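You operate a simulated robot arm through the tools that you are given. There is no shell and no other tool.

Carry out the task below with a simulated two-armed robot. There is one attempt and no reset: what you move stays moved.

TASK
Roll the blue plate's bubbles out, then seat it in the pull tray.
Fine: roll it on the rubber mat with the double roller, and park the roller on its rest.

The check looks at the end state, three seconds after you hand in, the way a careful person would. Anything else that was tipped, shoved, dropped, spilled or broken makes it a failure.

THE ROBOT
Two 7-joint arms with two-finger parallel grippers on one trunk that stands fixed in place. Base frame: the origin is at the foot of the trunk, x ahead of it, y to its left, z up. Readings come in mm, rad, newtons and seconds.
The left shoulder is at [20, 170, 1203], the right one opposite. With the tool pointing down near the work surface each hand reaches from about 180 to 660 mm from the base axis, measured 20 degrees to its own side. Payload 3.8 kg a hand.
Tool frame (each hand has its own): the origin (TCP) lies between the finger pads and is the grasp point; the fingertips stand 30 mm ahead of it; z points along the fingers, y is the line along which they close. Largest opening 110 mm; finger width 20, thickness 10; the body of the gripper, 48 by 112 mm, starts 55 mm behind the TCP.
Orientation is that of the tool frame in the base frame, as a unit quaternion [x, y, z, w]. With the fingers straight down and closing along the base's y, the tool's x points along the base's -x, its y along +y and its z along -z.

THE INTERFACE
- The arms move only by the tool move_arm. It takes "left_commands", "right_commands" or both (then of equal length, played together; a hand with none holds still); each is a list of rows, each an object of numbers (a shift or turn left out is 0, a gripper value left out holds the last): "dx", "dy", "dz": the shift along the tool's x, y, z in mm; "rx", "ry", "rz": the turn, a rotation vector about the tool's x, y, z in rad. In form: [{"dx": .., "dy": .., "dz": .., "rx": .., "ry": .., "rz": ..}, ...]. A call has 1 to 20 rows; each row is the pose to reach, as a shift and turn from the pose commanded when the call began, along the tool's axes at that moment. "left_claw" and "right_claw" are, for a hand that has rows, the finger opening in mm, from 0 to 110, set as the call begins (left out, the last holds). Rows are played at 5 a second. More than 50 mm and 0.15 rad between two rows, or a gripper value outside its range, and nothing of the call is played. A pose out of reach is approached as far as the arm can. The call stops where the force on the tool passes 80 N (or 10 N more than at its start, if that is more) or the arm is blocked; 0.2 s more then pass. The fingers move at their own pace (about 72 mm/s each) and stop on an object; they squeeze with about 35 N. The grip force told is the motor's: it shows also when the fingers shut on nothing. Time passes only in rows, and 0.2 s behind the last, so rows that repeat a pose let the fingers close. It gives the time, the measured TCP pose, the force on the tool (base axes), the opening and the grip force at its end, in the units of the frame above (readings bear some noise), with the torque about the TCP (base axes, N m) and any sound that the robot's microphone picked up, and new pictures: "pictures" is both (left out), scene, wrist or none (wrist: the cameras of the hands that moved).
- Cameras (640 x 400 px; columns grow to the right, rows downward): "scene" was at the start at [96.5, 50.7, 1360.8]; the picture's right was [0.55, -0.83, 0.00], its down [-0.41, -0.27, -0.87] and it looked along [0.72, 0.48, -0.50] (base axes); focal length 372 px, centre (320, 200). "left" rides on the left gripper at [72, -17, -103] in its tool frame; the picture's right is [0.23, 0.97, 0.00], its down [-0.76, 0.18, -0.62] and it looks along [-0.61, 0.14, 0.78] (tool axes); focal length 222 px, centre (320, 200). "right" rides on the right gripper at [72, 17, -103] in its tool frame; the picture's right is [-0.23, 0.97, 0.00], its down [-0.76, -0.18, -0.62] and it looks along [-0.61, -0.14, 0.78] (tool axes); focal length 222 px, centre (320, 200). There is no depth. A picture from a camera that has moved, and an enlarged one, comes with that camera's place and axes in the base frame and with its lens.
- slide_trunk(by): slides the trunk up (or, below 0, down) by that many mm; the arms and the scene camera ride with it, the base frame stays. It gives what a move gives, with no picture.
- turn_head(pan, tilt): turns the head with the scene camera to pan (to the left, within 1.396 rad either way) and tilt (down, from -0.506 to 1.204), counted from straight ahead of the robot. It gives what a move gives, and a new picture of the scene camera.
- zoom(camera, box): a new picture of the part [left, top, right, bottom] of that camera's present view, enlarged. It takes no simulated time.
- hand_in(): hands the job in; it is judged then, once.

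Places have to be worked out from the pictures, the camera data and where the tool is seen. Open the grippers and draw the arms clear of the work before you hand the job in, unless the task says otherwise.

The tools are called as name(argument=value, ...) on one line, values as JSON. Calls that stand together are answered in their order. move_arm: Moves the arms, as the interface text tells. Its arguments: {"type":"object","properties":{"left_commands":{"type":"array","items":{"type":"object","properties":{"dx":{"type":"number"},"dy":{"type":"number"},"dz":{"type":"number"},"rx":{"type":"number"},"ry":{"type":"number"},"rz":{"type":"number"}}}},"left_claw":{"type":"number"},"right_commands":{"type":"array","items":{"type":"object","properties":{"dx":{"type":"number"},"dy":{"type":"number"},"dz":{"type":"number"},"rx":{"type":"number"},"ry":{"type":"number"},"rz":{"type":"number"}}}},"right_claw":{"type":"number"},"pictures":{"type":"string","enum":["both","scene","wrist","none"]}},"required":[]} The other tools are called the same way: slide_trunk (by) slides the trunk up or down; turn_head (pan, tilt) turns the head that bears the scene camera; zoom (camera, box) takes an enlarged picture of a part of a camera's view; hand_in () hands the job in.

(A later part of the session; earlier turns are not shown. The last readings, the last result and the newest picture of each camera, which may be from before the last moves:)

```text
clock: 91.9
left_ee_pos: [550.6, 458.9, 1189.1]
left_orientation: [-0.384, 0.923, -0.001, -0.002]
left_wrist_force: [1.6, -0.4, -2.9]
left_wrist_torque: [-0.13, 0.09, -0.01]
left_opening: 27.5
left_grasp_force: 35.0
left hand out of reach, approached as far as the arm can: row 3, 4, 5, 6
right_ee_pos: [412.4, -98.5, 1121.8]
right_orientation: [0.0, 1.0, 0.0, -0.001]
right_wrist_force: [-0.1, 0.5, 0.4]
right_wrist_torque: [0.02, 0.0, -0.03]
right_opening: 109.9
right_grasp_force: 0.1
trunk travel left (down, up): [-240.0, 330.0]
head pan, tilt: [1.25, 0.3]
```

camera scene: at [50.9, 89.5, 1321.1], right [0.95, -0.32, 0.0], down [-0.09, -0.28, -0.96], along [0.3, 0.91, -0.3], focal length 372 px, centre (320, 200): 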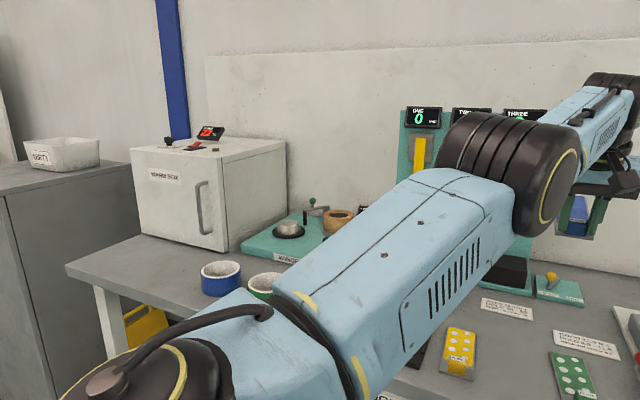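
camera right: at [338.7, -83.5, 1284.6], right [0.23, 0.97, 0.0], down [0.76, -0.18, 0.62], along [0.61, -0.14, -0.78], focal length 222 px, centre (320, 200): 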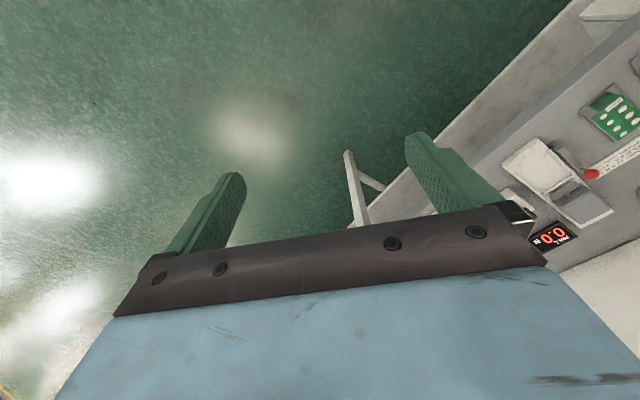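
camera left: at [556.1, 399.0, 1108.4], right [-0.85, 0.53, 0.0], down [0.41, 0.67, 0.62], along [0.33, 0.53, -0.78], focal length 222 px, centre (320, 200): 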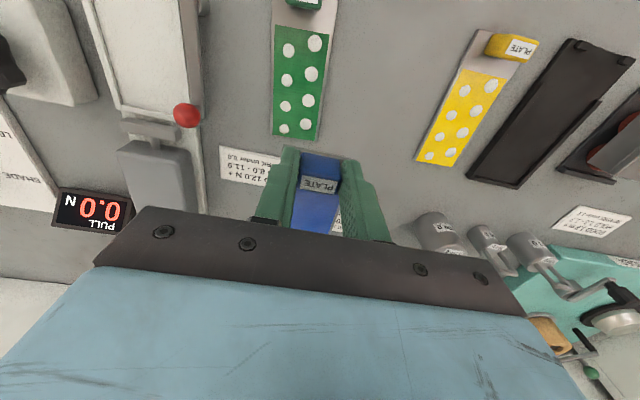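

I'll try a sustained, larger inward target (up to 250 mm, high above the bench where space is free) across 20 rows so that the fold can develop.

move_arm(left_commands=[{"dx": 24, "dy": 7}, {"dx": 48, "dy": 14}, {"dx": 72, "dy": 21}, {"dx": 96, "dy": 28}, {"dx": 120, "dy": 36}, {"dx": 144, "dy": 43}, {"dx": 168, "dy": 50}, {"dx": 192, "dy": 57}, {"dx": 216, "dy": 64}, {"dx": 240, "dy": 71}, {"dx": 240, "dy": 71}, {"dx": 240, "dy": 71}, {"dx": 240, "dy": 71}, {"dx": 240, "dy": 71}, {"dx": 240, "dy": 71}, {"dx": 240, "dy": 71}, {"dx": 240, "dy": 71}, {"dx": 240, "dy": 71}, {"dx": 240, "dy": 71}, {"dx": 240, "dy": 71}], pictures="scene")

```text
clock: 96.1
left_ee_pos: [546.6, 452.3, 1203.7]
left_orientation: [-0.384, 0.924, -0.001, -0.002]
left_wrist_force: [-0.7, -0.6, -3.2]
left_wrist_torque: [-0.09, 0.09, 0.01]
left_opening: 27.6
left_grasp_force: 34.9
left hand out of reach, approached as far as the arm can: row 1, 2, 3, 4, 5, 6, 7, 8, 9, 10, 11, 12, 13, 14, 15, 16, 17, 18, 19, 20
right_ee_pos: [410.7, -97.6, 1121.9]
right_orientation: [0.0, 1.0, 0.0, 0.0]
right_wrist_force: [0.2, 0.0, -0.1]
right_wrist_torque: [0.01, -0.01, 0.02]
right_opening: 110.2
right_grasp_force: 0.1
trunk travel left (down, up): [-240.0, 330.0]
head pan, tilt: [1.25, 0.3]
camera scene: at [50.8, 89.5, 1321.1], right [0.95, -0.32, 0.0], down [-0.09, -0.28, -0.96], along [0.3, 0.91, -0.3], focal length 372 px, centre (320, 200)
```

scene: 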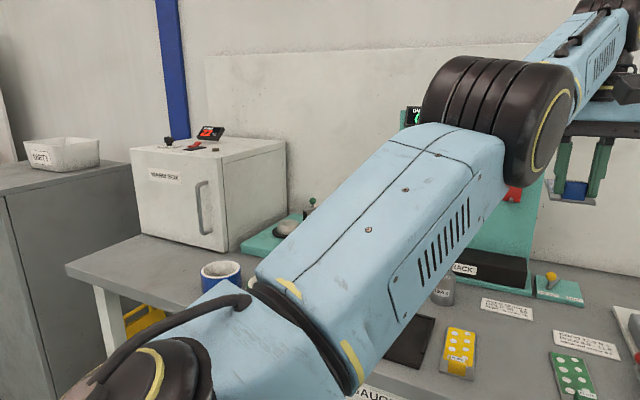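

Every escape attempt so far lacked a strong "inward + right" combination, which is the direction the left-out elbow naturally folds. I'll ramp inward and then sweep right in free space high above the bench.

move_arm(left_commands=[{"dx": 46, "dy": 14}, {"dx": 92, "dy": 28}, {"dx": 138, "dy": 42}, {"dx": 151, "dy": -1}, {"dx": 164, "dy": -44}, {"dx": 177, "dy": -87}, {"dx": 177, "dy": -87}, {"dx": 177, "dy": -87}], pictures="scene")

```text
clock: 97.9
left_ee_pos: [576.3, 298.2, 1220.1]
left_orientation: [-0.384, 0.923, -0.002, -0.002]
left_wrist_force: [-0.3, 0.6, -3.2]
left_wrist_torque: [-0.12, 0.06, -0.01]
left_opening: 27.6
left_grasp_force: 35.0
left hand out of reach, approached as far as the arm can: row 1, 2, 3, 4, 5, 6, 7, 8
right_ee_pos: [411.9, -97.1, 1120.9]
right_orientation: [-0.001, 1.0, 0.0, 0.001]
right_wrist_force: [-0.4, 0.5, -0.8]
right_wrist_torque: [-0.01, 0.0, 0.01]
right_opening: 109.9
right_grasp_force: 0.0
trunk travel left (down, up): [-240.0, 330.0]
head pan, tilt: [1.25, 0.3]
camera scene: at [50.3, 90.0, 1321.1], right [0.95, -0.32, 0.0], down [-0.09, -0.28, -0.96], along [0.3, 0.91, -0.3], focal length 372 px, centre (320, 200)
```

scene: 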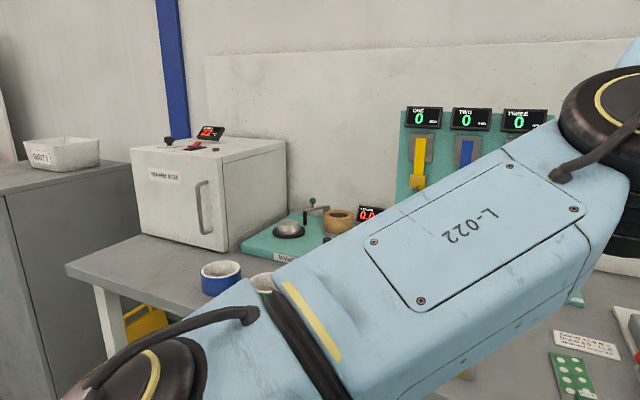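

The upper arm has now rolled (its hinge axis turned). I'll look at the whole arm from the head.

turn_head(pan=0.5, tilt=0.1)

```text
clock: 99.0
left_ee_pos: [577.8, 297.4, 1220.3]
left_orientation: [-0.383, 0.924, 0.0, -0.002]
left_wrist_force: [0.1, -0.3, -3.2]
left_wrist_torque: [-0.09, 0.08, -0.02]
left_opening: 27.6
left_grasp_force: 35.2
right_ee_pos: [413.4, -97.7, 1122.5]
right_orientation: [0.0, 1.0, 0.0, 0.0]
right_wrist_force: [-0.3, 0.8, -1.0]
right_wrist_torque: [0.0, 0.0, 0.01]
right_opening: 110.0
right_grasp_force: 0.1
trunk travel left (down, up): [-240.0, 330.0]
head pan, tilt: [0.499, 0.099]
camera scene: at [102.1, 45.0, 1339.7], right [0.48, -0.88, 0.0], down [-0.09, -0.05, -0.99], along [0.87, 0.48, -0.1], focal length 372 px, centre (320, 200)
```

scene: 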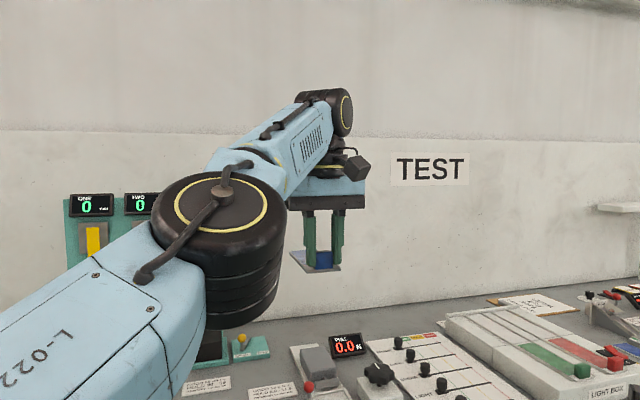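

The hinge is now vertical, so the elbow would fold in the horizontal plane. With the fitted geometry (wrist 197 mm above and 115 mm behind the TCP), I'll command along the true inward line and then add right-sweep.

move_arm(left_commands=[{"dx": 25, "dy": 21, "dz": 19}, {"dx": 50, "dy": 42, "dz": 38}, {"dx": 75, "dy": 63, "dz": 56}, {"dx": 100, "dy": 83, "dz": 75}, {"dx": 125, "dy": 52, "dz": 75}, {"dx": 150, "dy": 21, "dz": 75}, {"dx": 150, "dy": 21, "dz": 75}, {"dx": 150, "dy": 21, "dz": 75}], pictures="scene")

```text
clock: 100.8
left_ee_pos: [591.1, 188.2, 1186.4]
left_orientation: [-0.385, 0.923, -0.001, -0.001]
left_wrist_force: [0.1, 0.6, -2.6]
left_wrist_torque: [-0.17, 0.1, 0.02]
left_opening: 27.3
left_grasp_force: 34.7
left hand out of reach, approached as far as the arm can: row 1, 2, 3, 4, 5, 6, 7, 8
right_ee_pos: [410.8, -94.7, 1121.7]
right_orientation: [-0.001, 1.0, -0.002, 0.001]
right_wrist_force: [-0.6, 0.8, -0.7]
right_wrist_torque: [-0.06, -0.01, -0.02]
right_opening: 110.1
right_grasp_force: 0.0
trunk travel left (down, up): [-240.0, 330.0]
head pan, tilt: [0.499, 0.099]
camera scene: at [101.0, 48.2, 1339.7], right [0.48, -0.88, 0.0], down [-0.09, -0.05, -0.99], along [0.87, 0.48, -0.1], focal length 372 px, centre (320, 200)
```

scene: 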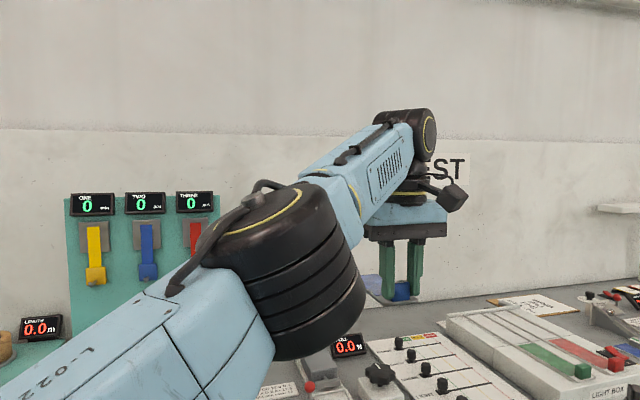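

The picture shows a slight kink the wrong way—the elbow appears hyper-extended, so inward commands press it on its stop. I'll first command outward (to straighten it), then read the position.

move_arm(left_commands=[{"dx": -22, "dy": -29, "dz": -17}, {"dx": -22, "dy": -29, "dz": -17}, {"dx": -22, "dy": -29, "dz": -17}], pictures="scene")

```text
clock: 101.6
left_ee_pos: [592.9, 186.1, 1189.7]
left_orientation: [-0.383, 0.924, -0.001, -0.001]
left_wrist_force: [0.8, 1.2, -2.7]
left_wrist_torque: [-0.08, 0.11, -0.04]
left_opening: 27.7
left_grasp_force: 34.8
left hand out of reach, approached as far as the arm can: row 1, 2, 3
right_ee_pos: [412.3, -98.1, 1121.5]
right_orientation: [0.001, 1.0, 0.0, 0.001]
right_wrist_force: [0.1, 0.0, -0.3]
right_wrist_torque: [-0.05, 0.04, 0.03]
right_opening: 110.1
right_grasp_force: 0.0
trunk travel left (down, up): [-240.0, 330.0]
head pan, tilt: [0.499, 0.099]
camera scene: at [102.0, 45.2, 1339.7], right [0.48, -0.88, 0.0], down [-0.09, -0.05, -0.99], along [0.87, 0.48, -0.1], focal length 372 px, centre (320, 200)
```

scene: 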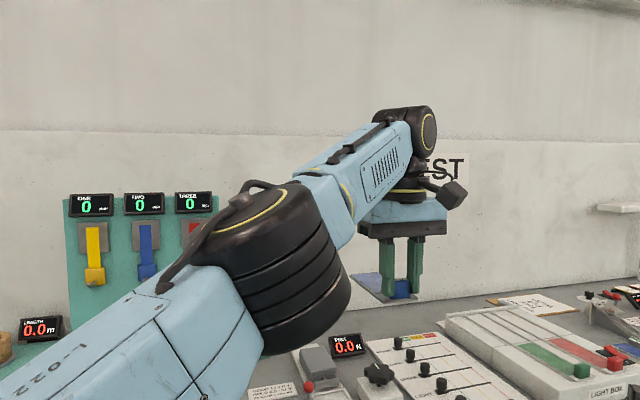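

The elbow visibly moved, consistent with that. Now from the straight state I'll move right along (just inside) the sphere first, then inward only afterwards.

move_arm(left_commands=[{"dx": 33.6, "dy": -21.8}, {"dx": 68.6, "dy": -42.2}, {"dx": 105.4, "dy": -60}, {"dx": 110.8, "dy": -47.5, "dz": 6}, {"dx": 119.8, "dy": -26.4, "dz": 16}, {"dx": 134, "dy": 7, "dz": 32}], pictures="scene")

```text
clock: 103.0
left_ee_pos: [573.5, 78.1, 1184.9]
left_orientation: [-0.384, 0.923, 0.0, -0.002]
left_wrist_force: [0.0, 0.4, -2.8]
left_wrist_torque: [-0.1, 0.12, -0.03]
left_opening: 27.5
left_grasp_force: 34.9
left hand out of reach, approached as far as the arm can: row 2, 3, 4, 5, 6
right_ee_pos: [412.9, -97.4, 1119.9]
right_orientation: [0.0, 1.0, 0.0, 0.0]
right_wrist_force: [0.6, -0.3, 0.8]
right_wrist_torque: [0.0, 0.02, 0.02]
right_opening: 110.0
right_grasp_force: 0.1
trunk travel left (down, up): [-240.0, 330.0]
head pan, tilt: [0.499, 0.099]
camera scene: at [103.5, 44.7, 1339.6], right [0.48, -0.88, 0.0], down [-0.09, -0.05, -0.99], along [0.87, 0.48, -0.1], focal length 372 px, centre (320, 200)
```

scene: 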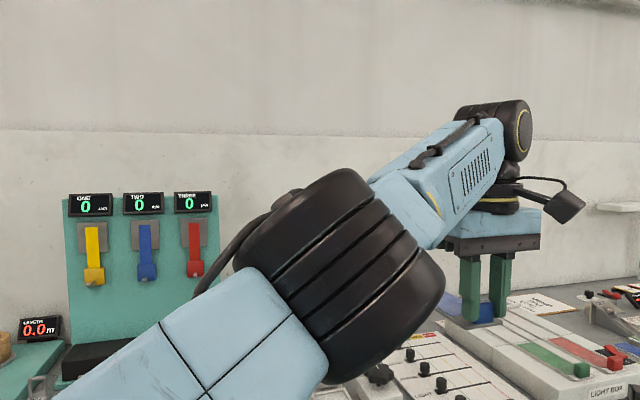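

Still not folded. I'll try systematically: straighten (outward), then kick perpendicular to the hinge (right-up) together with inward.

move_arm(left_commands=[{"dx": -11.3, "dy": -24.6, "dz": -12.9}, {"dx": -11.3, "dy": -24.6, "dz": -12.9}, {"dx": 19, "dy": -7, "dz": -10}, {"dx": 49.3, "dy": 11, "dz": -6.7}, {"dx": 58.7, "dy": 31.4, "dz": 4}, {"dx": 68.3, "dy": 52, "dz": 14.8}, {"dx": 68.3, "dy": 52, "dz": 14.8}], pictures="none")

move_arm(left_commands=[{"dx": -11.3, "dy": -24.6, "dz": -12.9}, {"dx": -11.3, "dy": -24.6, "dz": -12.9}, {"dx": -22, "dy": 5, "dz": 10}, {"dx": -19.5, "dy": 30, "dz": 28}, {"dx": -10, "dy": 51, "dz": 39}, {"dx": 0, "dy": 72, "dz": 50}, {"dx": 0, "dy": 72, "dz": 50}], pictures="none")

```text
clock: 104.6
left_ee_pos: [554.2, 44.8, 1201.0]
left_orientation: [-0.384, 0.923, -0.001, -0.002]
left_wrist_force: [0.0, -0.2, -3.1]
left_wrist_torque: [-0.08, 0.09, -0.01]
left_opening: 27.8
left_grasp_force: 34.9
left hand out of reach, approached as far as the arm can: row 1, 2, 4, 5, 6, 7
right_ee_pos: [411.8, -97.3, 1120.7]
right_orientation: [0.0, 1.0, 0.0, 0.0]
right_wrist_force: [0.0, -0.3, 0.5]
right_wrist_torque: [0.02, -0.02, -0.03]
right_opening: 110.2
right_grasp_force: 0.0
trunk travel left (down, up): [-240.0, 330.0]
head pan, tilt: [0.499, 0.099]
```

```text
clock: 106.2
left_ee_pos: [571.5, 63.8, 1180.5]
left_orientation: [-0.384, 0.923, 0.0, -0.001]
left_wrist_force: [0.1, 0.4, -3.1]
left_wrist_torque: [-0.07, 0.1, 0.01]
left_opening: 27.6
left_grasp_force: 35.2
left hand out of reach, approached as far as the arm can: row 1, 2, 4, 5, 6, 7
right_ee_pos: [412.7, -98.2, 1120.1]
right_orientation: [0.0, 1.0, 0.0, 0.002]
right_wrist_force: [0.7, 0.0, -0.2]
right_wrist_torque: [-0.01, -0.01, 0.01]
right_opening: 110.2
right_grasp_force: 0.1
trunk travel left (down, up): [-240.0, 330.0]
head pan, tilt: [0.499, 0.099]
```

Neither worked. Perhaps a wrist-roll limit is involved; I'll try yawing the hand (in free air) and then going inward.

move_arm(left_commands=[{"rz": 0.14}, {"rz": 0.28}, {"rz": 0.42}, {"rz": 0.56}, {"rz": 0.7}, {"dx": 20, "dy": 25, "dz": 10, "rz": 0.7}, {"dx": 40, "dy": 50, "dz": 20, "rz": 0.7}, {"dx": 60, "dy": 75, "dz": 30, "rz": 0.7}, {"dx": 60, "dy": 75, "dz": 30, "rz": 0.7}], pictures="scene")

```text
clock: 108.2
left_ee_pos: [564.0, 47.3, 1182.8]
left_orientation: [-0.043, 0.999, -0.002, -0.002]
left_wrist_force: [0.9, 0.1, -2.5]
left_wrist_torque: [0.0, 0.13, -0.02]
left_opening: 27.5
left_grasp_force: 35.2
left hand out of reach, approached as far as the arm can: row 6, 7, 8, 9
right_ee_pos: [412.8, -97.6, 1121.1]
right_orientation: [0.0, 1.0, 0.0, 0.0]
right_wrist_force: [0.1, -0.1, -0.6]
right_wrist_torque: [-0.01, 0.0, 0.0]
right_opening: 110.3
right_grasp_force: 0.0
trunk travel left (down, up): [-240.0, 330.0]
head pan, tilt: [0.499, 0.099]
camera scene: at [102.1, 44.6, 1339.8], right [0.48, -0.88, 0.0], down [-0.09, -0.05, -1.0], along [0.87, 0.48, -0.1], focal length 372 px, centre (320, 200)
```

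scene: 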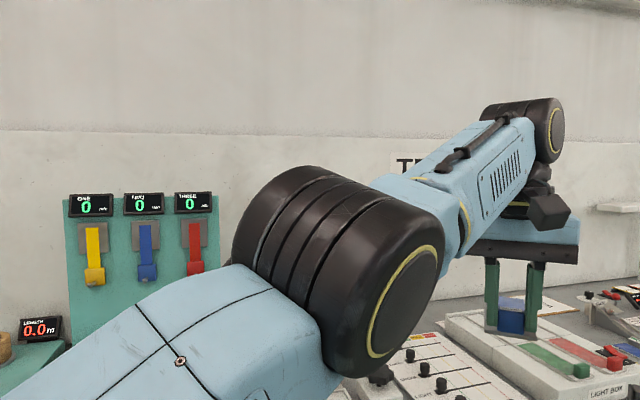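

There is a visible kink at the elbow. The hand's yaw is now almost the home yaw, so I'll command it back toward the original home pose, (330,407) at the matching height, and hold there to let the solver find a fold.

move_arm(left_commands=[{"dx": 20.2, "dy": 37.9, "dz": 11.3, "rz": 0.085}, {"dx": 40.4, "dy": 75.7, "dz": 22.6, "rz": 0.085}, {"dx": 60.6, "dy": 113.6, "dz": 33.9, "rz": 0.085}, {"dx": 80.8, "dy": 151.5, "dz": 45.2, "rz": 0.085}, {"dx": 101, "dy": 189.4, "dz": 56.5, "rz": 0.085}, {"dx": 121.2, "dy": 227.2, "dz": 67.8, "rz": 0.085}, {"dx": 141.4, "dy": 265.1, "dz": 79.1, "rz": 0.085}, {"dx": 161.6, "dy": 303, "dz": 90.4, "rz": 0.085}, {"dx": 181.8, "dy": 340.8, "dz": 101.7, "rz": 0.085}, {"dx": 202, "dy": 378.7, "dz": 113, "rz": 0.085}, {"dx": 202, "dy": 378.7, "dz": 113, "rz": 0.085}, {"dx": 202, "dy": 378.7, "dz": 113, "rz": 0.085}, {"dx": 202, "dy": 378.7, "dz": 113, "rz": 0.085}, {"dx": 202, "dy": 378.7, "dz": 113, "rz": 0.085}], pictures="scene")

```text
clock: 111.2
left_ee_pos: [549.4, 504.8, 1140.0]
left_orientation: [-0.001, 1.0, -0.002, -0.001]
left_wrist_force: [0.4, 0.4, -2.0]
left_wrist_torque: [-0.01, 0.16, -0.02]
left_opening: 27.7
left_grasp_force: 35.1
left hand out of reach, approached as far as the arm can: row 1, 2, 3, 4, 5, 6, 7, 8, 9, 10, 11, 12, 13, 14
right_ee_pos: [411.4, -98.6, 1121.3]
right_orientation: [0.001, 1.0, 0.0, 0.001]
right_wrist_force: [0.9, 0.5, -0.2]
right_wrist_torque: [0.02, 0.04, 0.01]
right_opening: 110.2
right_grasp_force: 0.0
trunk travel left (down, up): [-240.0, 330.0]
head pan, tilt: [0.499, 0.099]
camera scene: at [101.9, 45.2, 1339.8], right [0.48, -0.88, 0.0], down [-0.09, -0.05, -0.99], along [0.87, 0.48, -0.1], focal length 372 px, centre (320, 200)
```

scene: 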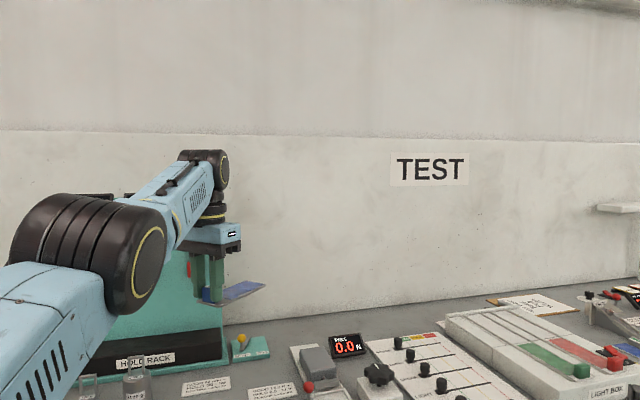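

Still extended, though safe. Here the hinge is horizontal; I'll try outward → down-kick+inward, and then outward → up-kick+inward.

move_arm(left_commands=[{"dx": -24, "dy": 15, "dz": -9}, {"dx": -24, "dy": 15, "dz": -9}, {"dx": -8, "dy": 5, "dz": 20}, {"dx": 9, "dy": -6, "dz": 50}, {"dx": 29, "dy": -19, "dz": 57}, {"dx": 50, "dy": -32, "dz": 64}, {"dx": 70, "dy": -45, "dz": 71}], pictures="none")

move_arm(left_commands=[{"dx": -24, "dy": 15, "dz": -9}, {"dx": -24, "dy": 15, "dz": -9}, {"dx": 3, "dy": -2, "dz": -35}, {"dx": 31, "dy": -20, "dz": -36}, {"dx": 51, "dy": -33, "dz": -30}, {"dx": 71, "dy": -46, "dz": -24}, {"dx": 91, "dy": -59, "dz": -18}], pictures="none")

```text
clock: 112.8
left_ee_pos: [566.1, 504.2, 1085.4]
left_orientation: [0.0, 1.0, -0.002, -0.001]
left_wrist_force: [-0.2, 1.1, -2.7]
left_wrist_torque: [-0.01, 0.12, -0.01]
left_opening: 27.3
left_grasp_force: 34.9
left hand out of reach, approached as far as the arm can: row 1, 2, 3, 4, 5, 6, 7
right_ee_pos: [412.8, -98.7, 1120.5]
right_orientation: [0.0, 1.0, 0.0, 0.001]
right_wrist_force: [0.0, -0.2, -0.7]
right_wrist_torque: [0.01, 0.01, -0.01]
right_opening: 110.0
right_grasp_force: 0.1
trunk travel left (down, up): [-240.0, 330.0]
head pan, tilt: [0.499, 0.099]
```

```text
clock: 114.4
left_ee_pos: [560.0, 483.9, 1136.3]
left_orientation: [0.0, 1.0, -0.001, -0.001]
left_wrist_force: [0.0, -1.2, -2.6]
left_wrist_torque: [0.01, 0.14, 0.0]
left_opening: 27.6
left_grasp_force: 35.3
left hand out of reach, approached as far as the arm can: row 1, 2, 4, 5, 6, 7
right_ee_pos: [411.4, -99.5, 1121.8]
right_orientation: [0.0, 1.0, 0.001, 0.001]
right_wrist_force: [-0.3, -0.9, -0.4]
right_wrist_torque: [0.01, 0.0, 0.01]
right_opening: 109.9
right_grasp_force: 0.1
trunk travel left (down, up): [-240.0, 330.0]
head pan, tilt: [0.499, 0.099]
```

The arm can still be positioned anywhere on its max-reach sphere, and the trunk gives clean vertical motion, so I can finish this way: the tray target lies on that sphere with a hand pitch of about 0.07 rad (4°) and the trunk used to lower the plate. First raise the trunk for clearance.

slide_trunk(by=120)

move_arm(left_commands=[{"dx": -10, "dy": -40, "rz": -0.13}, {"dx": -20, "dy": -80, "dz": 10, "rz": -0.26}, {"dx": -30, "dy": -115, "dz": 25, "rz": -0.39}, {"dx": -40, "dy": -145, "dz": 40, "rz": -0.52}, {"dx": -45, "dy": -165, "dz": 60, "rz": -0.65}, {"dx": -50, "dy": -180, "dz": 80, "rz": -0.788}, {"dx": -50, "dy": -180, "dz": 80, "rz": -0.788}], pictures="scene")

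```text
clock: 115.9
left_ee_pos: [560.6, 486.1, 1255.1]
left_orientation: [-0.002, 1.0, -0.002, -0.001]
left_wrist_force: [0.1, 0.8, -2.2]
left_wrist_torque: [0.0, 0.14, 0.01]
left_opening: 27.8
left_grasp_force: 34.6
right_ee_pos: [411.6, -99.2, 1241.2]
right_orientation: [0.0, 1.0, 0.0, 0.0]
right_wrist_force: [-0.3, 0.0, 0.9]
right_wrist_torque: [0.01, -0.02, 0.02]
right_opening: 109.9
right_grasp_force: 0.0
trunk travel left (down, up): [-360.0, 210.0]
head pan, tilt: [0.499, 0.099]
```

```text
clock: 117.5
left_ee_pos: [626.8, 308.4, 1177.7]
left_orientation: [-0.386, 0.923, -0.001, -0.002]
left_wrist_force: [0.3, -0.5, -2.8]
left_wrist_torque: [-0.1, 0.07, 0.01]
left_opening: 27.6
left_grasp_force: 35.2
left hand out of reach, approached as far as the arm can: row 1, 2, 3, 4, 5, 6, 7
right_ee_pos: [412.5, -97.0, 1241.1]
right_orientation: [0.0, 1.0, 0.0, 0.0]
right_wrist_force: [-0.3, -0.1, -0.1]
right_wrist_torque: [0.03, -0.02, -0.02]
right_opening: 110.0
right_grasp_force: 0.0
trunk travel left (down, up): [-360.0, 210.0]
head pan, tilt: [0.499, 0.099]
camera scene: at [101.9, 45.2, 1459.8], right [0.48, -0.88, 0.0], down [-0.09, -0.05, -0.99], along [0.87, 0.48, -0.1], focal length 372 px, centre (320, 200)
```

scene: 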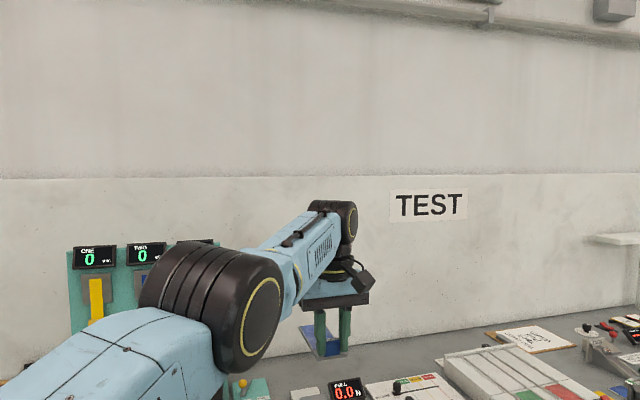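

The hand is over the tray area on the sphere as predicted. Now I'll pitch −0.07 rad and go down to z≈1010 above the tray, with the head turned to watch.

move_arm(left_commands=[{"dx": 1, "dy": -9, "dz": 42, "ry": -0.035}, {"dx": 2.5, "dy": -18, "dz": 84, "ry": -0.07}, {"dx": 4, "dy": -27, "dz": 126, "ry": -0.07}, {"dx": 5, "dy": -35.8, "dz": 168, "ry": -0.07}, {"dx": 5, "dy": -35.8, "dz": 168, "ry": -0.07}], pictures="none")

turn_head(pan=0.5, tilt=0.75)

move_arm(left_commands=[{"dz": 0}], pictures="both")

```text
clock: 118.7
left_ee_pos: [647.9, 275.3, 1011.7]
left_orientation: [-0.385, 0.922, 0.012, 0.032]
left_wrist_force: [0.1, -0.1, -2.7]
left_wrist_torque: [-0.12, 0.07, 0.01]
left_opening: 27.4
left_grasp_force: 34.9
left hand out of reach, approached as far as the arm can: row 1, 2, 3
right_ee_pos: [411.8, -99.2, 1241.3]
right_orientation: [0.0, 1.0, 0.0, 0.001]
right_wrist_force: [0.8, -0.4, 0.0]
right_wrist_torque: [0.03, 0.0, 0.0]
right_opening: 109.7
right_grasp_force: 0.1
trunk travel left (down, up): [-360.0, 210.0]
head pan, tilt: [0.499, 0.099]
```

```text
clock: 119.8
left_ee_pos: [648.2, 276.4, 1013.1]
left_orientation: [-0.385, 0.922, 0.013, 0.03]
left_wrist_force: [-0.1, -0.5, -3.4]
left_wrist_torque: [-0.13, 0.12, 0.01]
left_opening: 27.4
left_grasp_force: 34.9
right_ee_pos: [413.1, -98.2, 1241.0]
right_orientation: [0.001, 1.0, 0.0, 0.0]
right_wrist_force: [1.0, 0.0, 1.2]
right_wrist_torque: [0.02, 0.04, -0.02]
right_opening: 110.0
right_grasp_force: 0.0
trunk travel left (down, up): [-360.0, 210.0]
head pan, tilt: [0.499, 0.75]
camera scene: at [94.2, 40.5, 1400.8], right [0.48, -0.88, 0.0], down [-0.6, -0.33, -0.73], along [0.64, 0.35, -0.68], focal length 372 px, centre (320, 200)
```

scene: 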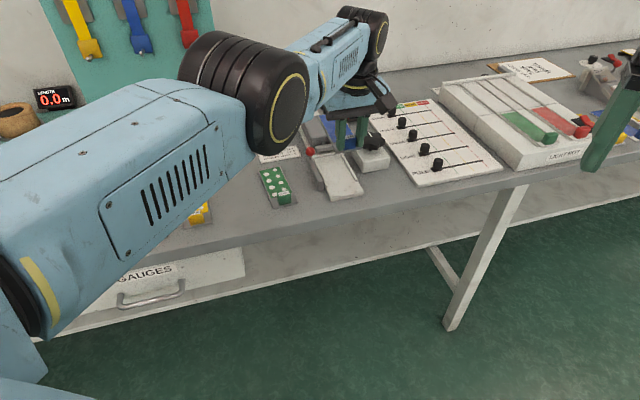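

```text
clock: 120.2
left_ee_pos: [649.1, 274.5, 1012.0]
left_orientation: [-0.385, 0.922, 0.012, 0.031]
left_wrist_force: [0.1, -0.1, -3.0]
left_wrist_torque: [-0.1, 0.12, 0.02]
left_opening: 27.5
left_grasp_force: 35.0
right_ee_pos: [412.2, -98.0, 1241.6]
right_orientation: [-0.001, 1.0, 0.001, -0.001]
right_wrist_force: [0.4, 0.4, 0.0]
right_wrist_torque: [0.02, 0.02, 0.0]
right_opening: 109.9
right_grasp_force: 0.0
trunk travel left (down, up): [-360.0, 210.0]
head pan, tilt: [0.499, 0.75]
camera scene: at [94.2, 40.5, 1400.7], right [0.48, -0.88, 0.0], down [-0.6, -0.33, -0.73], along [0.64, 0.35, -0.68], focal length 372 px, centre (320, 200)
camera left: at [602.9, 207.2, 1110.2], right [-0.85, 0.52, -0.02], down [0.38, 0.64, 0.67], along [0.36, 0.57, -0.74], focal length 222 px, centre (320, 200)
```

scene: 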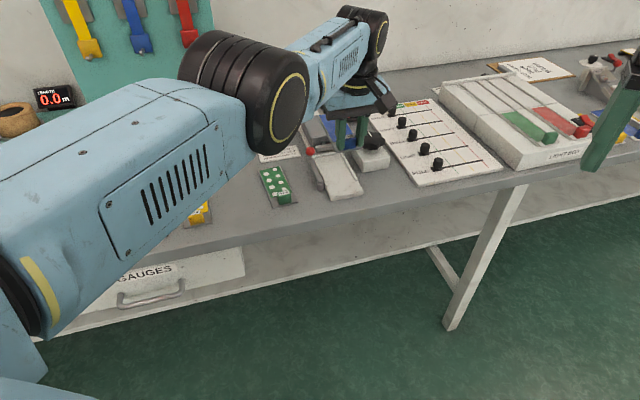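
left: 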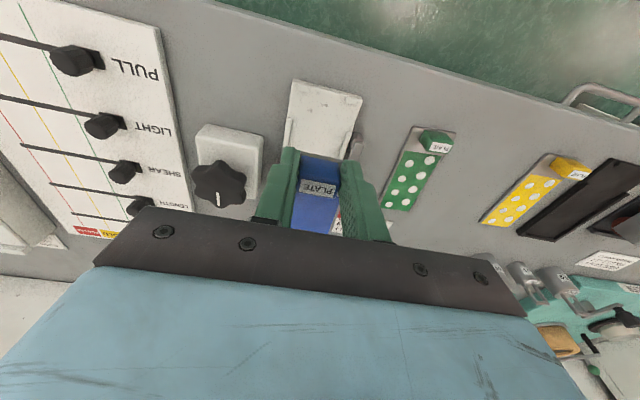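

The model works: the pose (648.5,275.4,1012) was reached within tolerance. I'll zoom in to measure the plate against the tray.

zoom(camera="left", box=[240, 70, 400, 190])

zoom(camera="scene", box=[280, 90, 400, 210])

```text
3.33 times, centred on (320, 130) of left
camera zoom: at [602.9, 207.2, 1110.2], right [-0.85, 0.52, -0.02], down [0.38, 0.64, 0.67], along [0.36, 0.57, -0.74], focal length 740 px, centre (320, 433)
```

zoom: 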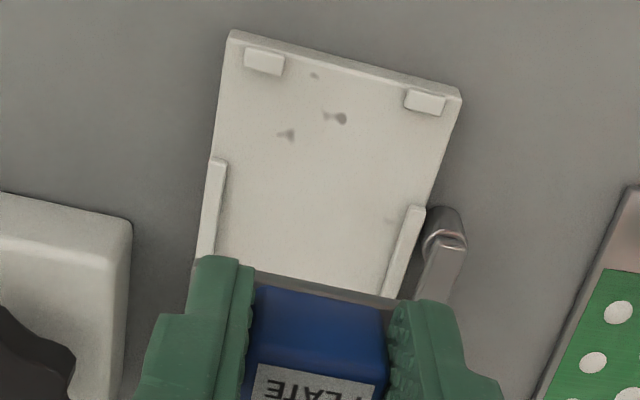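

```text
3.33 times, centred on (340, 150) of scene
camera zoom: at [94.2, 40.5, 1400.7], right [0.48, -0.88, 0.0], down [-0.6, -0.33, -0.73], along [0.64, 0.35, -0.68], focal length 1240 px, centre (253, 367)
```

zoom: 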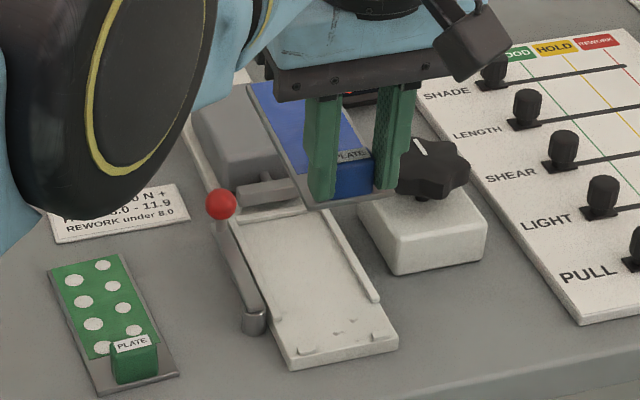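

Measurements: tray front mid ≈(639.5,269.7), stubs' rear edge ≈6.5 mm behind it. The plate needs ≈+2.3 mm left, +1 mm forward and −0.5° yaw. I'll apply that and check acceptance.

move_arm(left_commands=[{"dx": -1, "dy": 2.3, "rz": 0.008}, {"dx": -1, "dy": 2.3, "rz": 0.008}], pictures="none")

move_arm(left_commands=[{"dz": 0}, {"dz": 0}], pictures="none")

```text
clock: 120.8
left_ee_pos: [647.1, 278.5, 1011.9]
left_orientation: [-0.381, 0.924, 0.013, 0.032]
left_wrist_force: [0.4, -0.2, -3.1]
left_wrist_torque: [-0.12, 0.12, 0.01]
left_opening: 27.4
left_grasp_force: 34.8
right_ee_pos: [413.2, -98.5, 1241.4]
right_orientation: [0.0, 1.0, 0.001, -0.001]
right_wrist_force: [0.4, 0.0, -0.3]
right_wrist_torque: [0.0, -0.02, -0.03]
right_opening: 109.9
right_grasp_force: 0.1
trunk travel left (down, up): [-360.0, 210.0]
head pan, tilt: [0.499, 0.75]
```

```text
clock: 121.4
left_ee_pos: [648.4, 279.2, 1012.9]
left_orientation: [-0.38, 0.924, 0.012, 0.03]
left_wrist_force: [0.8, 1.1, -3.2]
left_wrist_torque: [-0.11, 0.1, -0.03]
left_opening: 27.7
left_grasp_force: 35.6
right_ee_pos: [413.1, -97.7, 1242.6]
right_orientation: [0.0, 1.0, -0.001, 0.0]
right_wrist_force: [-0.7, 0.5, 0.0]
right_wrist_torque: [-0.02, 0.02, -0.02]
right_opening: 109.9
right_grasp_force: 0.0
trunk travel left (down, up): [-360.0, 210.0]
head pan, tilt: [0.499, 0.75]
```

Accepted, at ≈(647.8,278.9). I'll test whether the arm is perhaps unlocked now with a small inward move of 12 mm.

move_arm(left_commands=[{"dx": 6}, {"dx": 12}, {"dx": 12}], pictures="none")

```text
clock: 122.2
left_ee_pos: [645.3, 272.2, 1011.5]
left_orientation: [-0.383, 0.923, 0.013, 0.029]
left_wrist_force: [1.0, -0.2, -3.1]
left_wrist_torque: [-0.13, 0.08, 0.04]
left_opening: 27.5
left_grasp_force: 35.3
left hand out of reach, approached as far as the arm can: row 2, 3
right_ee_pos: [412.3, -97.9, 1241.0]
right_orientation: [0.0, 1.0, 0.0, 0.001]
right_wrist_force: [0.8, -0.5, 0.1]
right_wrist_torque: [-0.02, -0.03, -0.01]
right_opening: 110.2
right_grasp_force: 0.0
trunk travel left (down, up): [-360.0, 210.0]
head pan, tilt: [0.499, 0.75]
```

Still locked, as expected. I'll return to the tray-aligned pose and verify with pictures before lowering the trunk.

move_arm(left_commands=[{"dx": -6.9, "dy": 3.1}, {"dx": -6.9, "dy": 3.1}, {"dx": -6.9, "dy": 3.1}], pictures="both")

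zoom(camera="left", box=[240, 70, 400, 190])

zoom(camera="scene", box=[290, 90, 400, 200])

```text
clock: 123.0
left_ee_pos: [648.4, 278.6, 1011.1]
left_orientation: [-0.38, 0.924, 0.013, 0.03]
left_wrist_force: [-0.3, -0.3, -2.8]
left_wrist_torque: [-0.1, 0.11, -0.01]
left_opening: 27.5
left_grasp_force: 34.4
right_ee_pos: [413.0, -98.6, 1242.3]
right_orientation: [0.0, 1.0, 0.0, 0.0]
right_wrist_force: [-0.3, 0.6, 0.6]
right_wrist_torque: [0.02, -0.02, -0.03]
right_opening: 110.1
right_grasp_force: 0.1
trunk travel left (down, up): [-360.0, 210.0]
head pan, tilt: [0.499, 0.75]
camera scene: at [94.3, 40.8, 1400.7], right [0.48, -0.88, 0.0], down [-0.6, -0.33, -0.73], along [0.64, 0.35, -0.68], focal length 372 px, centre (320, 200)
camera left: at [602.1, 209.9, 1108.6], right [-0.85, 0.53, -0.02], down [0.38, 0.63, 0.67], along [0.37, 0.56, -0.74], focal length 222 px, centre (320, 200)
```

scene: 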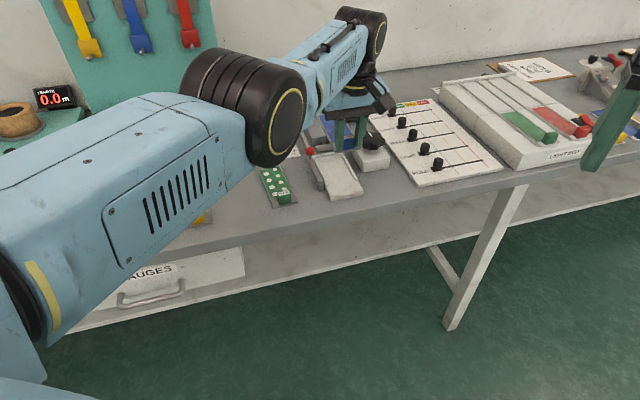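
left: 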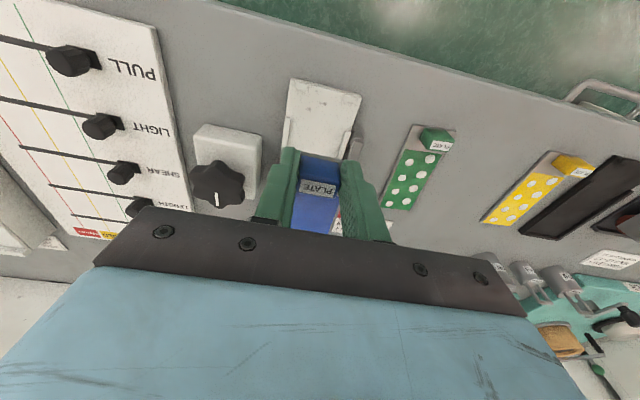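

```text
3.33 times, centred on (320, 130) of left
camera zoom: at [602.1, 209.9, 1108.6], right [-0.85, 0.53, -0.02], down [0.38, 0.63, 0.67], along [0.37, 0.56, -0.74], focal length 740 px, centre (320, 433)
```

zoom: 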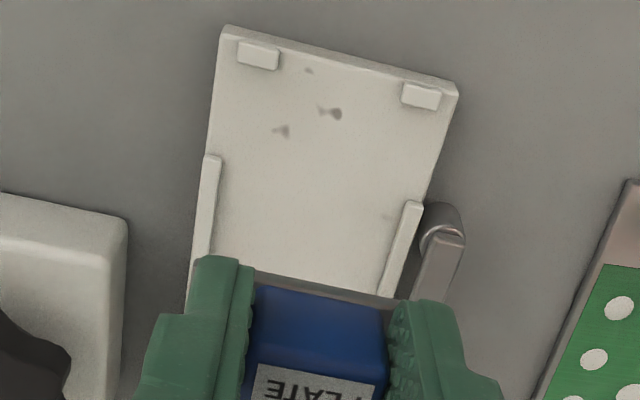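

```text
3.64 times, centred on (345, 145) of scene
camera zoom: at [94.3, 40.8, 1400.7], right [0.48, -0.88, 0.0], down [-0.6, -0.33, -0.73], along [0.64, 0.35, -0.68], focal length 1352 px, centre (229, 400)
```

zoom: 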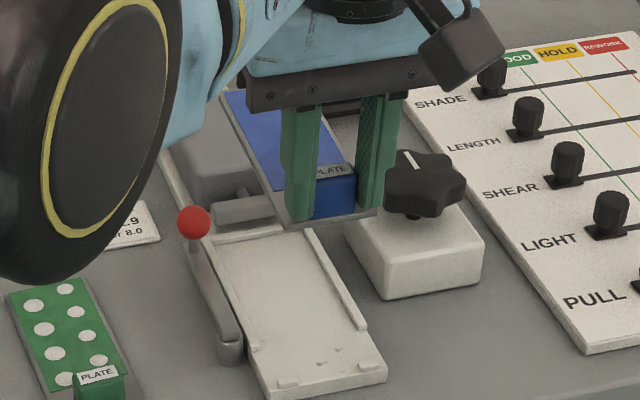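

Plate and tray look aligned. I'll lower with the trunk by 70 mm (plate bottom ≈30 mm above the tray) and re-check.

slide_trunk(by=-70)

move_arm(left_commands=[{"dz": 0}], pictures="both")

zoom(camera="left", box=[240, 70, 400, 190])

zoom(camera="scene", box=[290, 60, 410, 180])

```text
clock: 124.0
left_ee_pos: [648.0, 278.5, 940.9]
left_orientation: [-0.381, 0.924, 0.013, 0.03]
left_wrist_force: [-0.6, -0.4, -3.6]
left_wrist_torque: [-0.14, 0.13, 0.0]
left_opening: 27.6
left_grasp_force: 35.0
right_ee_pos: [412.4, -98.1, 1171.9]
right_orientation: [0.0, 1.0, 0.0, 0.001]
right_wrist_force: [-1.1, 0.6, -0.8]
right_wrist_torque: [0.0, 0.0, 0.01]
right_opening: 110.2
right_grasp_force: 0.2
trunk travel left (down, up): [-290.0, 280.0]
head pan, tilt: [0.499, 0.75]
```

```text
clock: 124.5
left_ee_pos: [648.5, 278.4, 939.9]
left_orientation: [-0.381, 0.924, 0.012, 0.031]
left_wrist_force: [0.4, 0.1, -2.4]
left_wrist_torque: [-0.07, 0.09, 0.02]
left_opening: 27.6
left_grasp_force: 35.0
right_ee_pos: [412.5, -98.4, 1171.3]
right_orientation: [0.0, 1.0, 0.0, 0.001]
right_wrist_force: [-1.1, -0.1, -0.2]
right_wrist_torque: [0.0, -0.05, -0.02]
right_opening: 109.9
right_grasp_force: 0.0
trunk travel left (down, up): [-290.0, 280.0]
head pan, tilt: [0.499, 0.75]
camera scene: at [94.0, 40.5, 1330.7], right [0.48, -0.88, 0.0], down [-0.6, -0.33, -0.73], along [0.64, 0.35, -0.68], focal length 372 px, centre (320, 200)
camera left: at [602.0, 209.6, 1039.0], right [-0.85, 0.53, -0.02], down [0.38, 0.63, 0.67], along [0.37, 0.56, -0.74], focal length 222 px, centre (320, 200)
```

scene: 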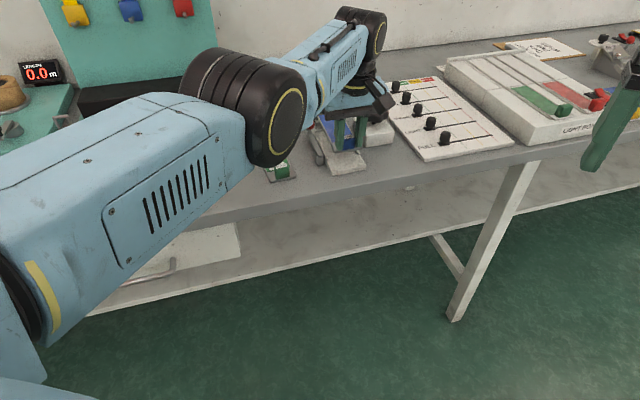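
left: 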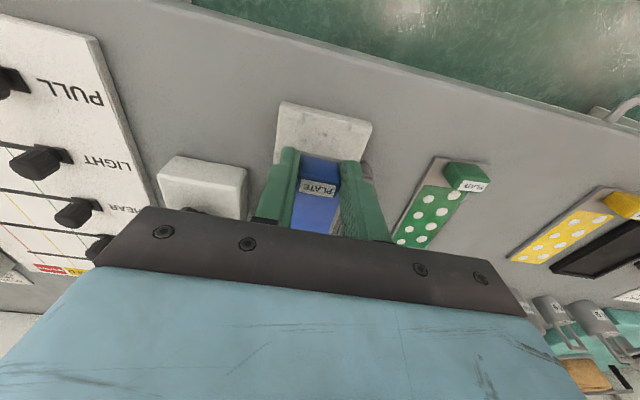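

```text
3.33 times, centred on (320, 130) of left
camera zoom: at [602.0, 209.6, 1039.0], right [-0.85, 0.53, -0.02], down [0.38, 0.63, 0.67], along [0.37, 0.56, -0.74], focal length 740 px, centre (320, 433)
```

zoom: 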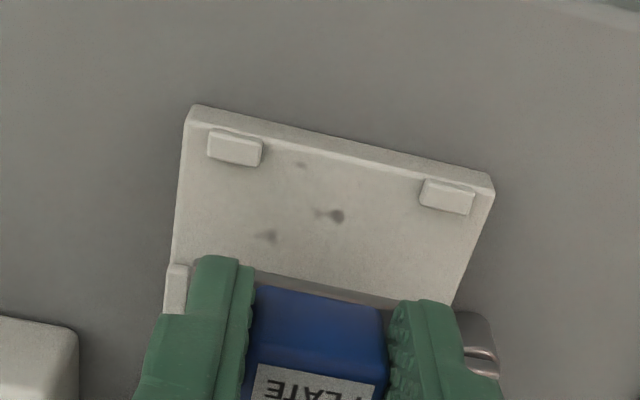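

```text
3.33 times, centred on (350, 120) of scene
camera zoom: at [94.0, 40.5, 1330.7], right [0.48, -0.88, 0.0], down [-0.6, -0.33, -0.73], along [0.64, 0.35, -0.68], focal length 1240 px, centre (220, 467)
```

zoom: 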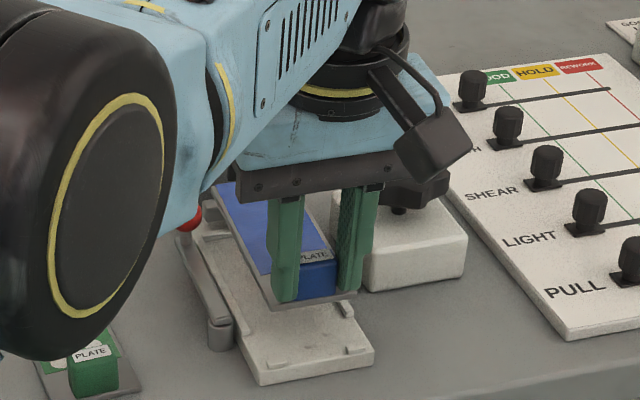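

The plate front is ~9.5–12 mm behind the tray front edge; I want ≈8. Along the locked sphere a small inward shift needs a lower arm pose, so I'll command 2.5 mm back, 0.5 mm left and 16 mm down together.

move_arm(left_commands=[{"dx": 1.2, "dy": 0.3, "dz": 8}, {"dx": 2.5, "dy": 0.5, "dz": 16}, {"dx": 2.5, "dy": 0.5, "dz": 16}], pictures="both")

zoom(camera="left", box=[240, 80, 400, 180])

zoom(camera="scene", box=[310, 80, 400, 170])

```text
clock: 125.2
left_ee_pos: [645.6, 276.7, 924.3]
left_orientation: [-0.381, 0.924, 0.012, 0.03]
left_wrist_force: [-1.2, 0.1, -2.9]
left_wrist_torque: [-0.09, 0.1, -0.01]
left_opening: 27.6
left_grasp_force: 35.2
right_ee_pos: [412.0, -98.3, 1170.5]
right_orientation: [0.0, 1.0, 0.0, 0.0]
right_wrist_force: [-0.2, -0.2, 0.0]
right_wrist_torque: [0.01, 0.0, 0.0]
right_opening: 110.0
right_grasp_force: 0.2
trunk travel left (down, up): [-290.0, 280.0]
head pan, tilt: [0.499, 0.75]
camera scene: at [94.1, 40.5, 1330.7], right [0.48, -0.88, 0.0], down [-0.6, -0.33, -0.73], along [0.64, 0.35, -0.68], focal length 372 px, centre (320, 200)
camera left: at [600.3, 209.5, 1022.4], right [-0.85, 0.53, -0.02], down [0.38, 0.63, 0.67], along [0.37, 0.56, -0.74], focal length 222 px, centre (320, 200)
```

scene: 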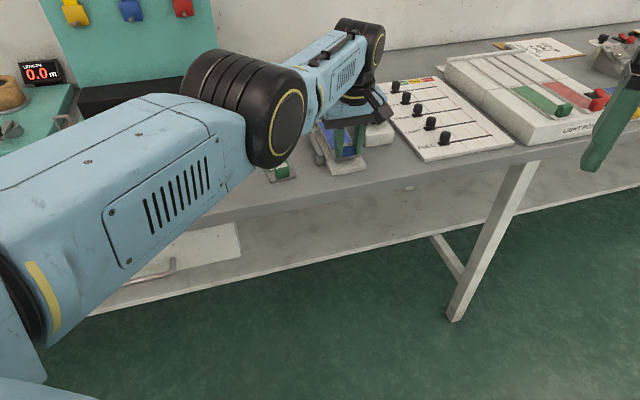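
left: 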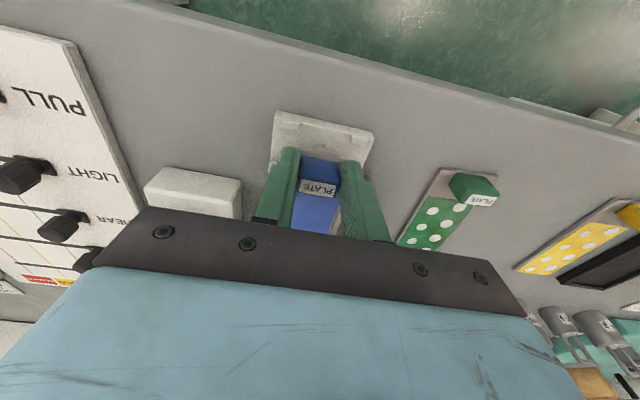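

```text
4.00 times, centred on (320, 130) of left
camera zoom: at [600.3, 209.5, 1022.4], right [-0.85, 0.53, -0.02], down [0.38, 0.63, 0.67], along [0.37, 0.56, -0.74], focal length 888 px, centre (320, 480)
```

zoom: 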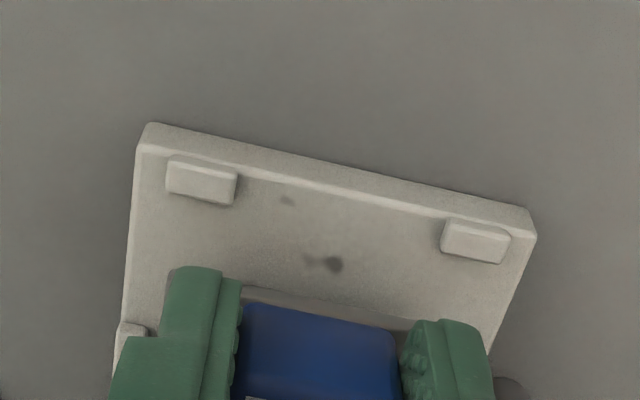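

```text
4.44 times, centred on (355, 125) of scene
camera zoom: at [94.1, 40.5, 1330.7], right [0.48, -0.88, 0.0], down [-0.6, -0.33, -0.73], along [0.64, 0.35, -0.68], focal length 1653 px, centre (164, 533)
```

zoom: 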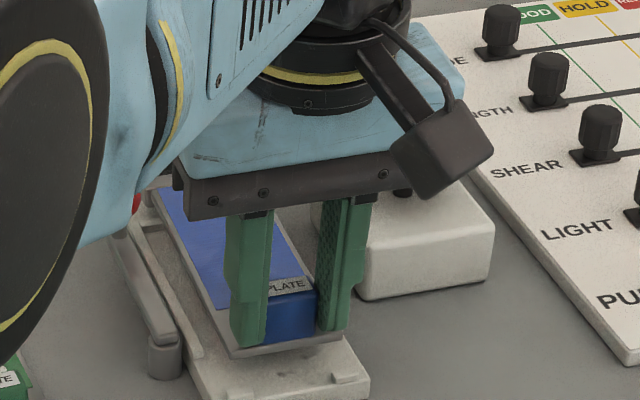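

Nearly down. I'll zoom the scene a bit lower to measure the remaining offset of the plate front edge to the tray's stubs.

zoom(camera="scene", box=[320, 125, 400, 185])

zoom(camera="left", box=[260, 100, 390, 175])

```text
6.67 times, centred on (360, 155) of scene
camera zoom: at [94.1, 40.5, 1330.7], right [0.48, -0.88, 0.0], down [-0.6, -0.33, -0.73], along [0.64, 0.35, -0.68], focal length 2480 px, centre (53, 500)
```

zoom: 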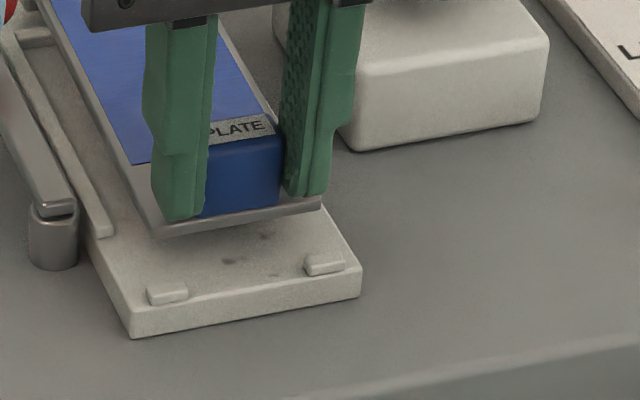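

```text
4.92 times, centred on (325, 138) of left
camera zoom: at [600.3, 209.5, 1022.4], right [-0.85, 0.53, -0.02], down [0.38, 0.63, 0.67], along [0.37, 0.56, -0.74], focal length 1094 px, centre (295, 508)
```

zoom: 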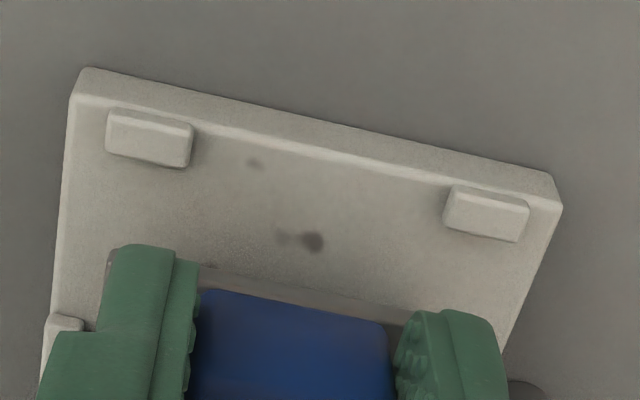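

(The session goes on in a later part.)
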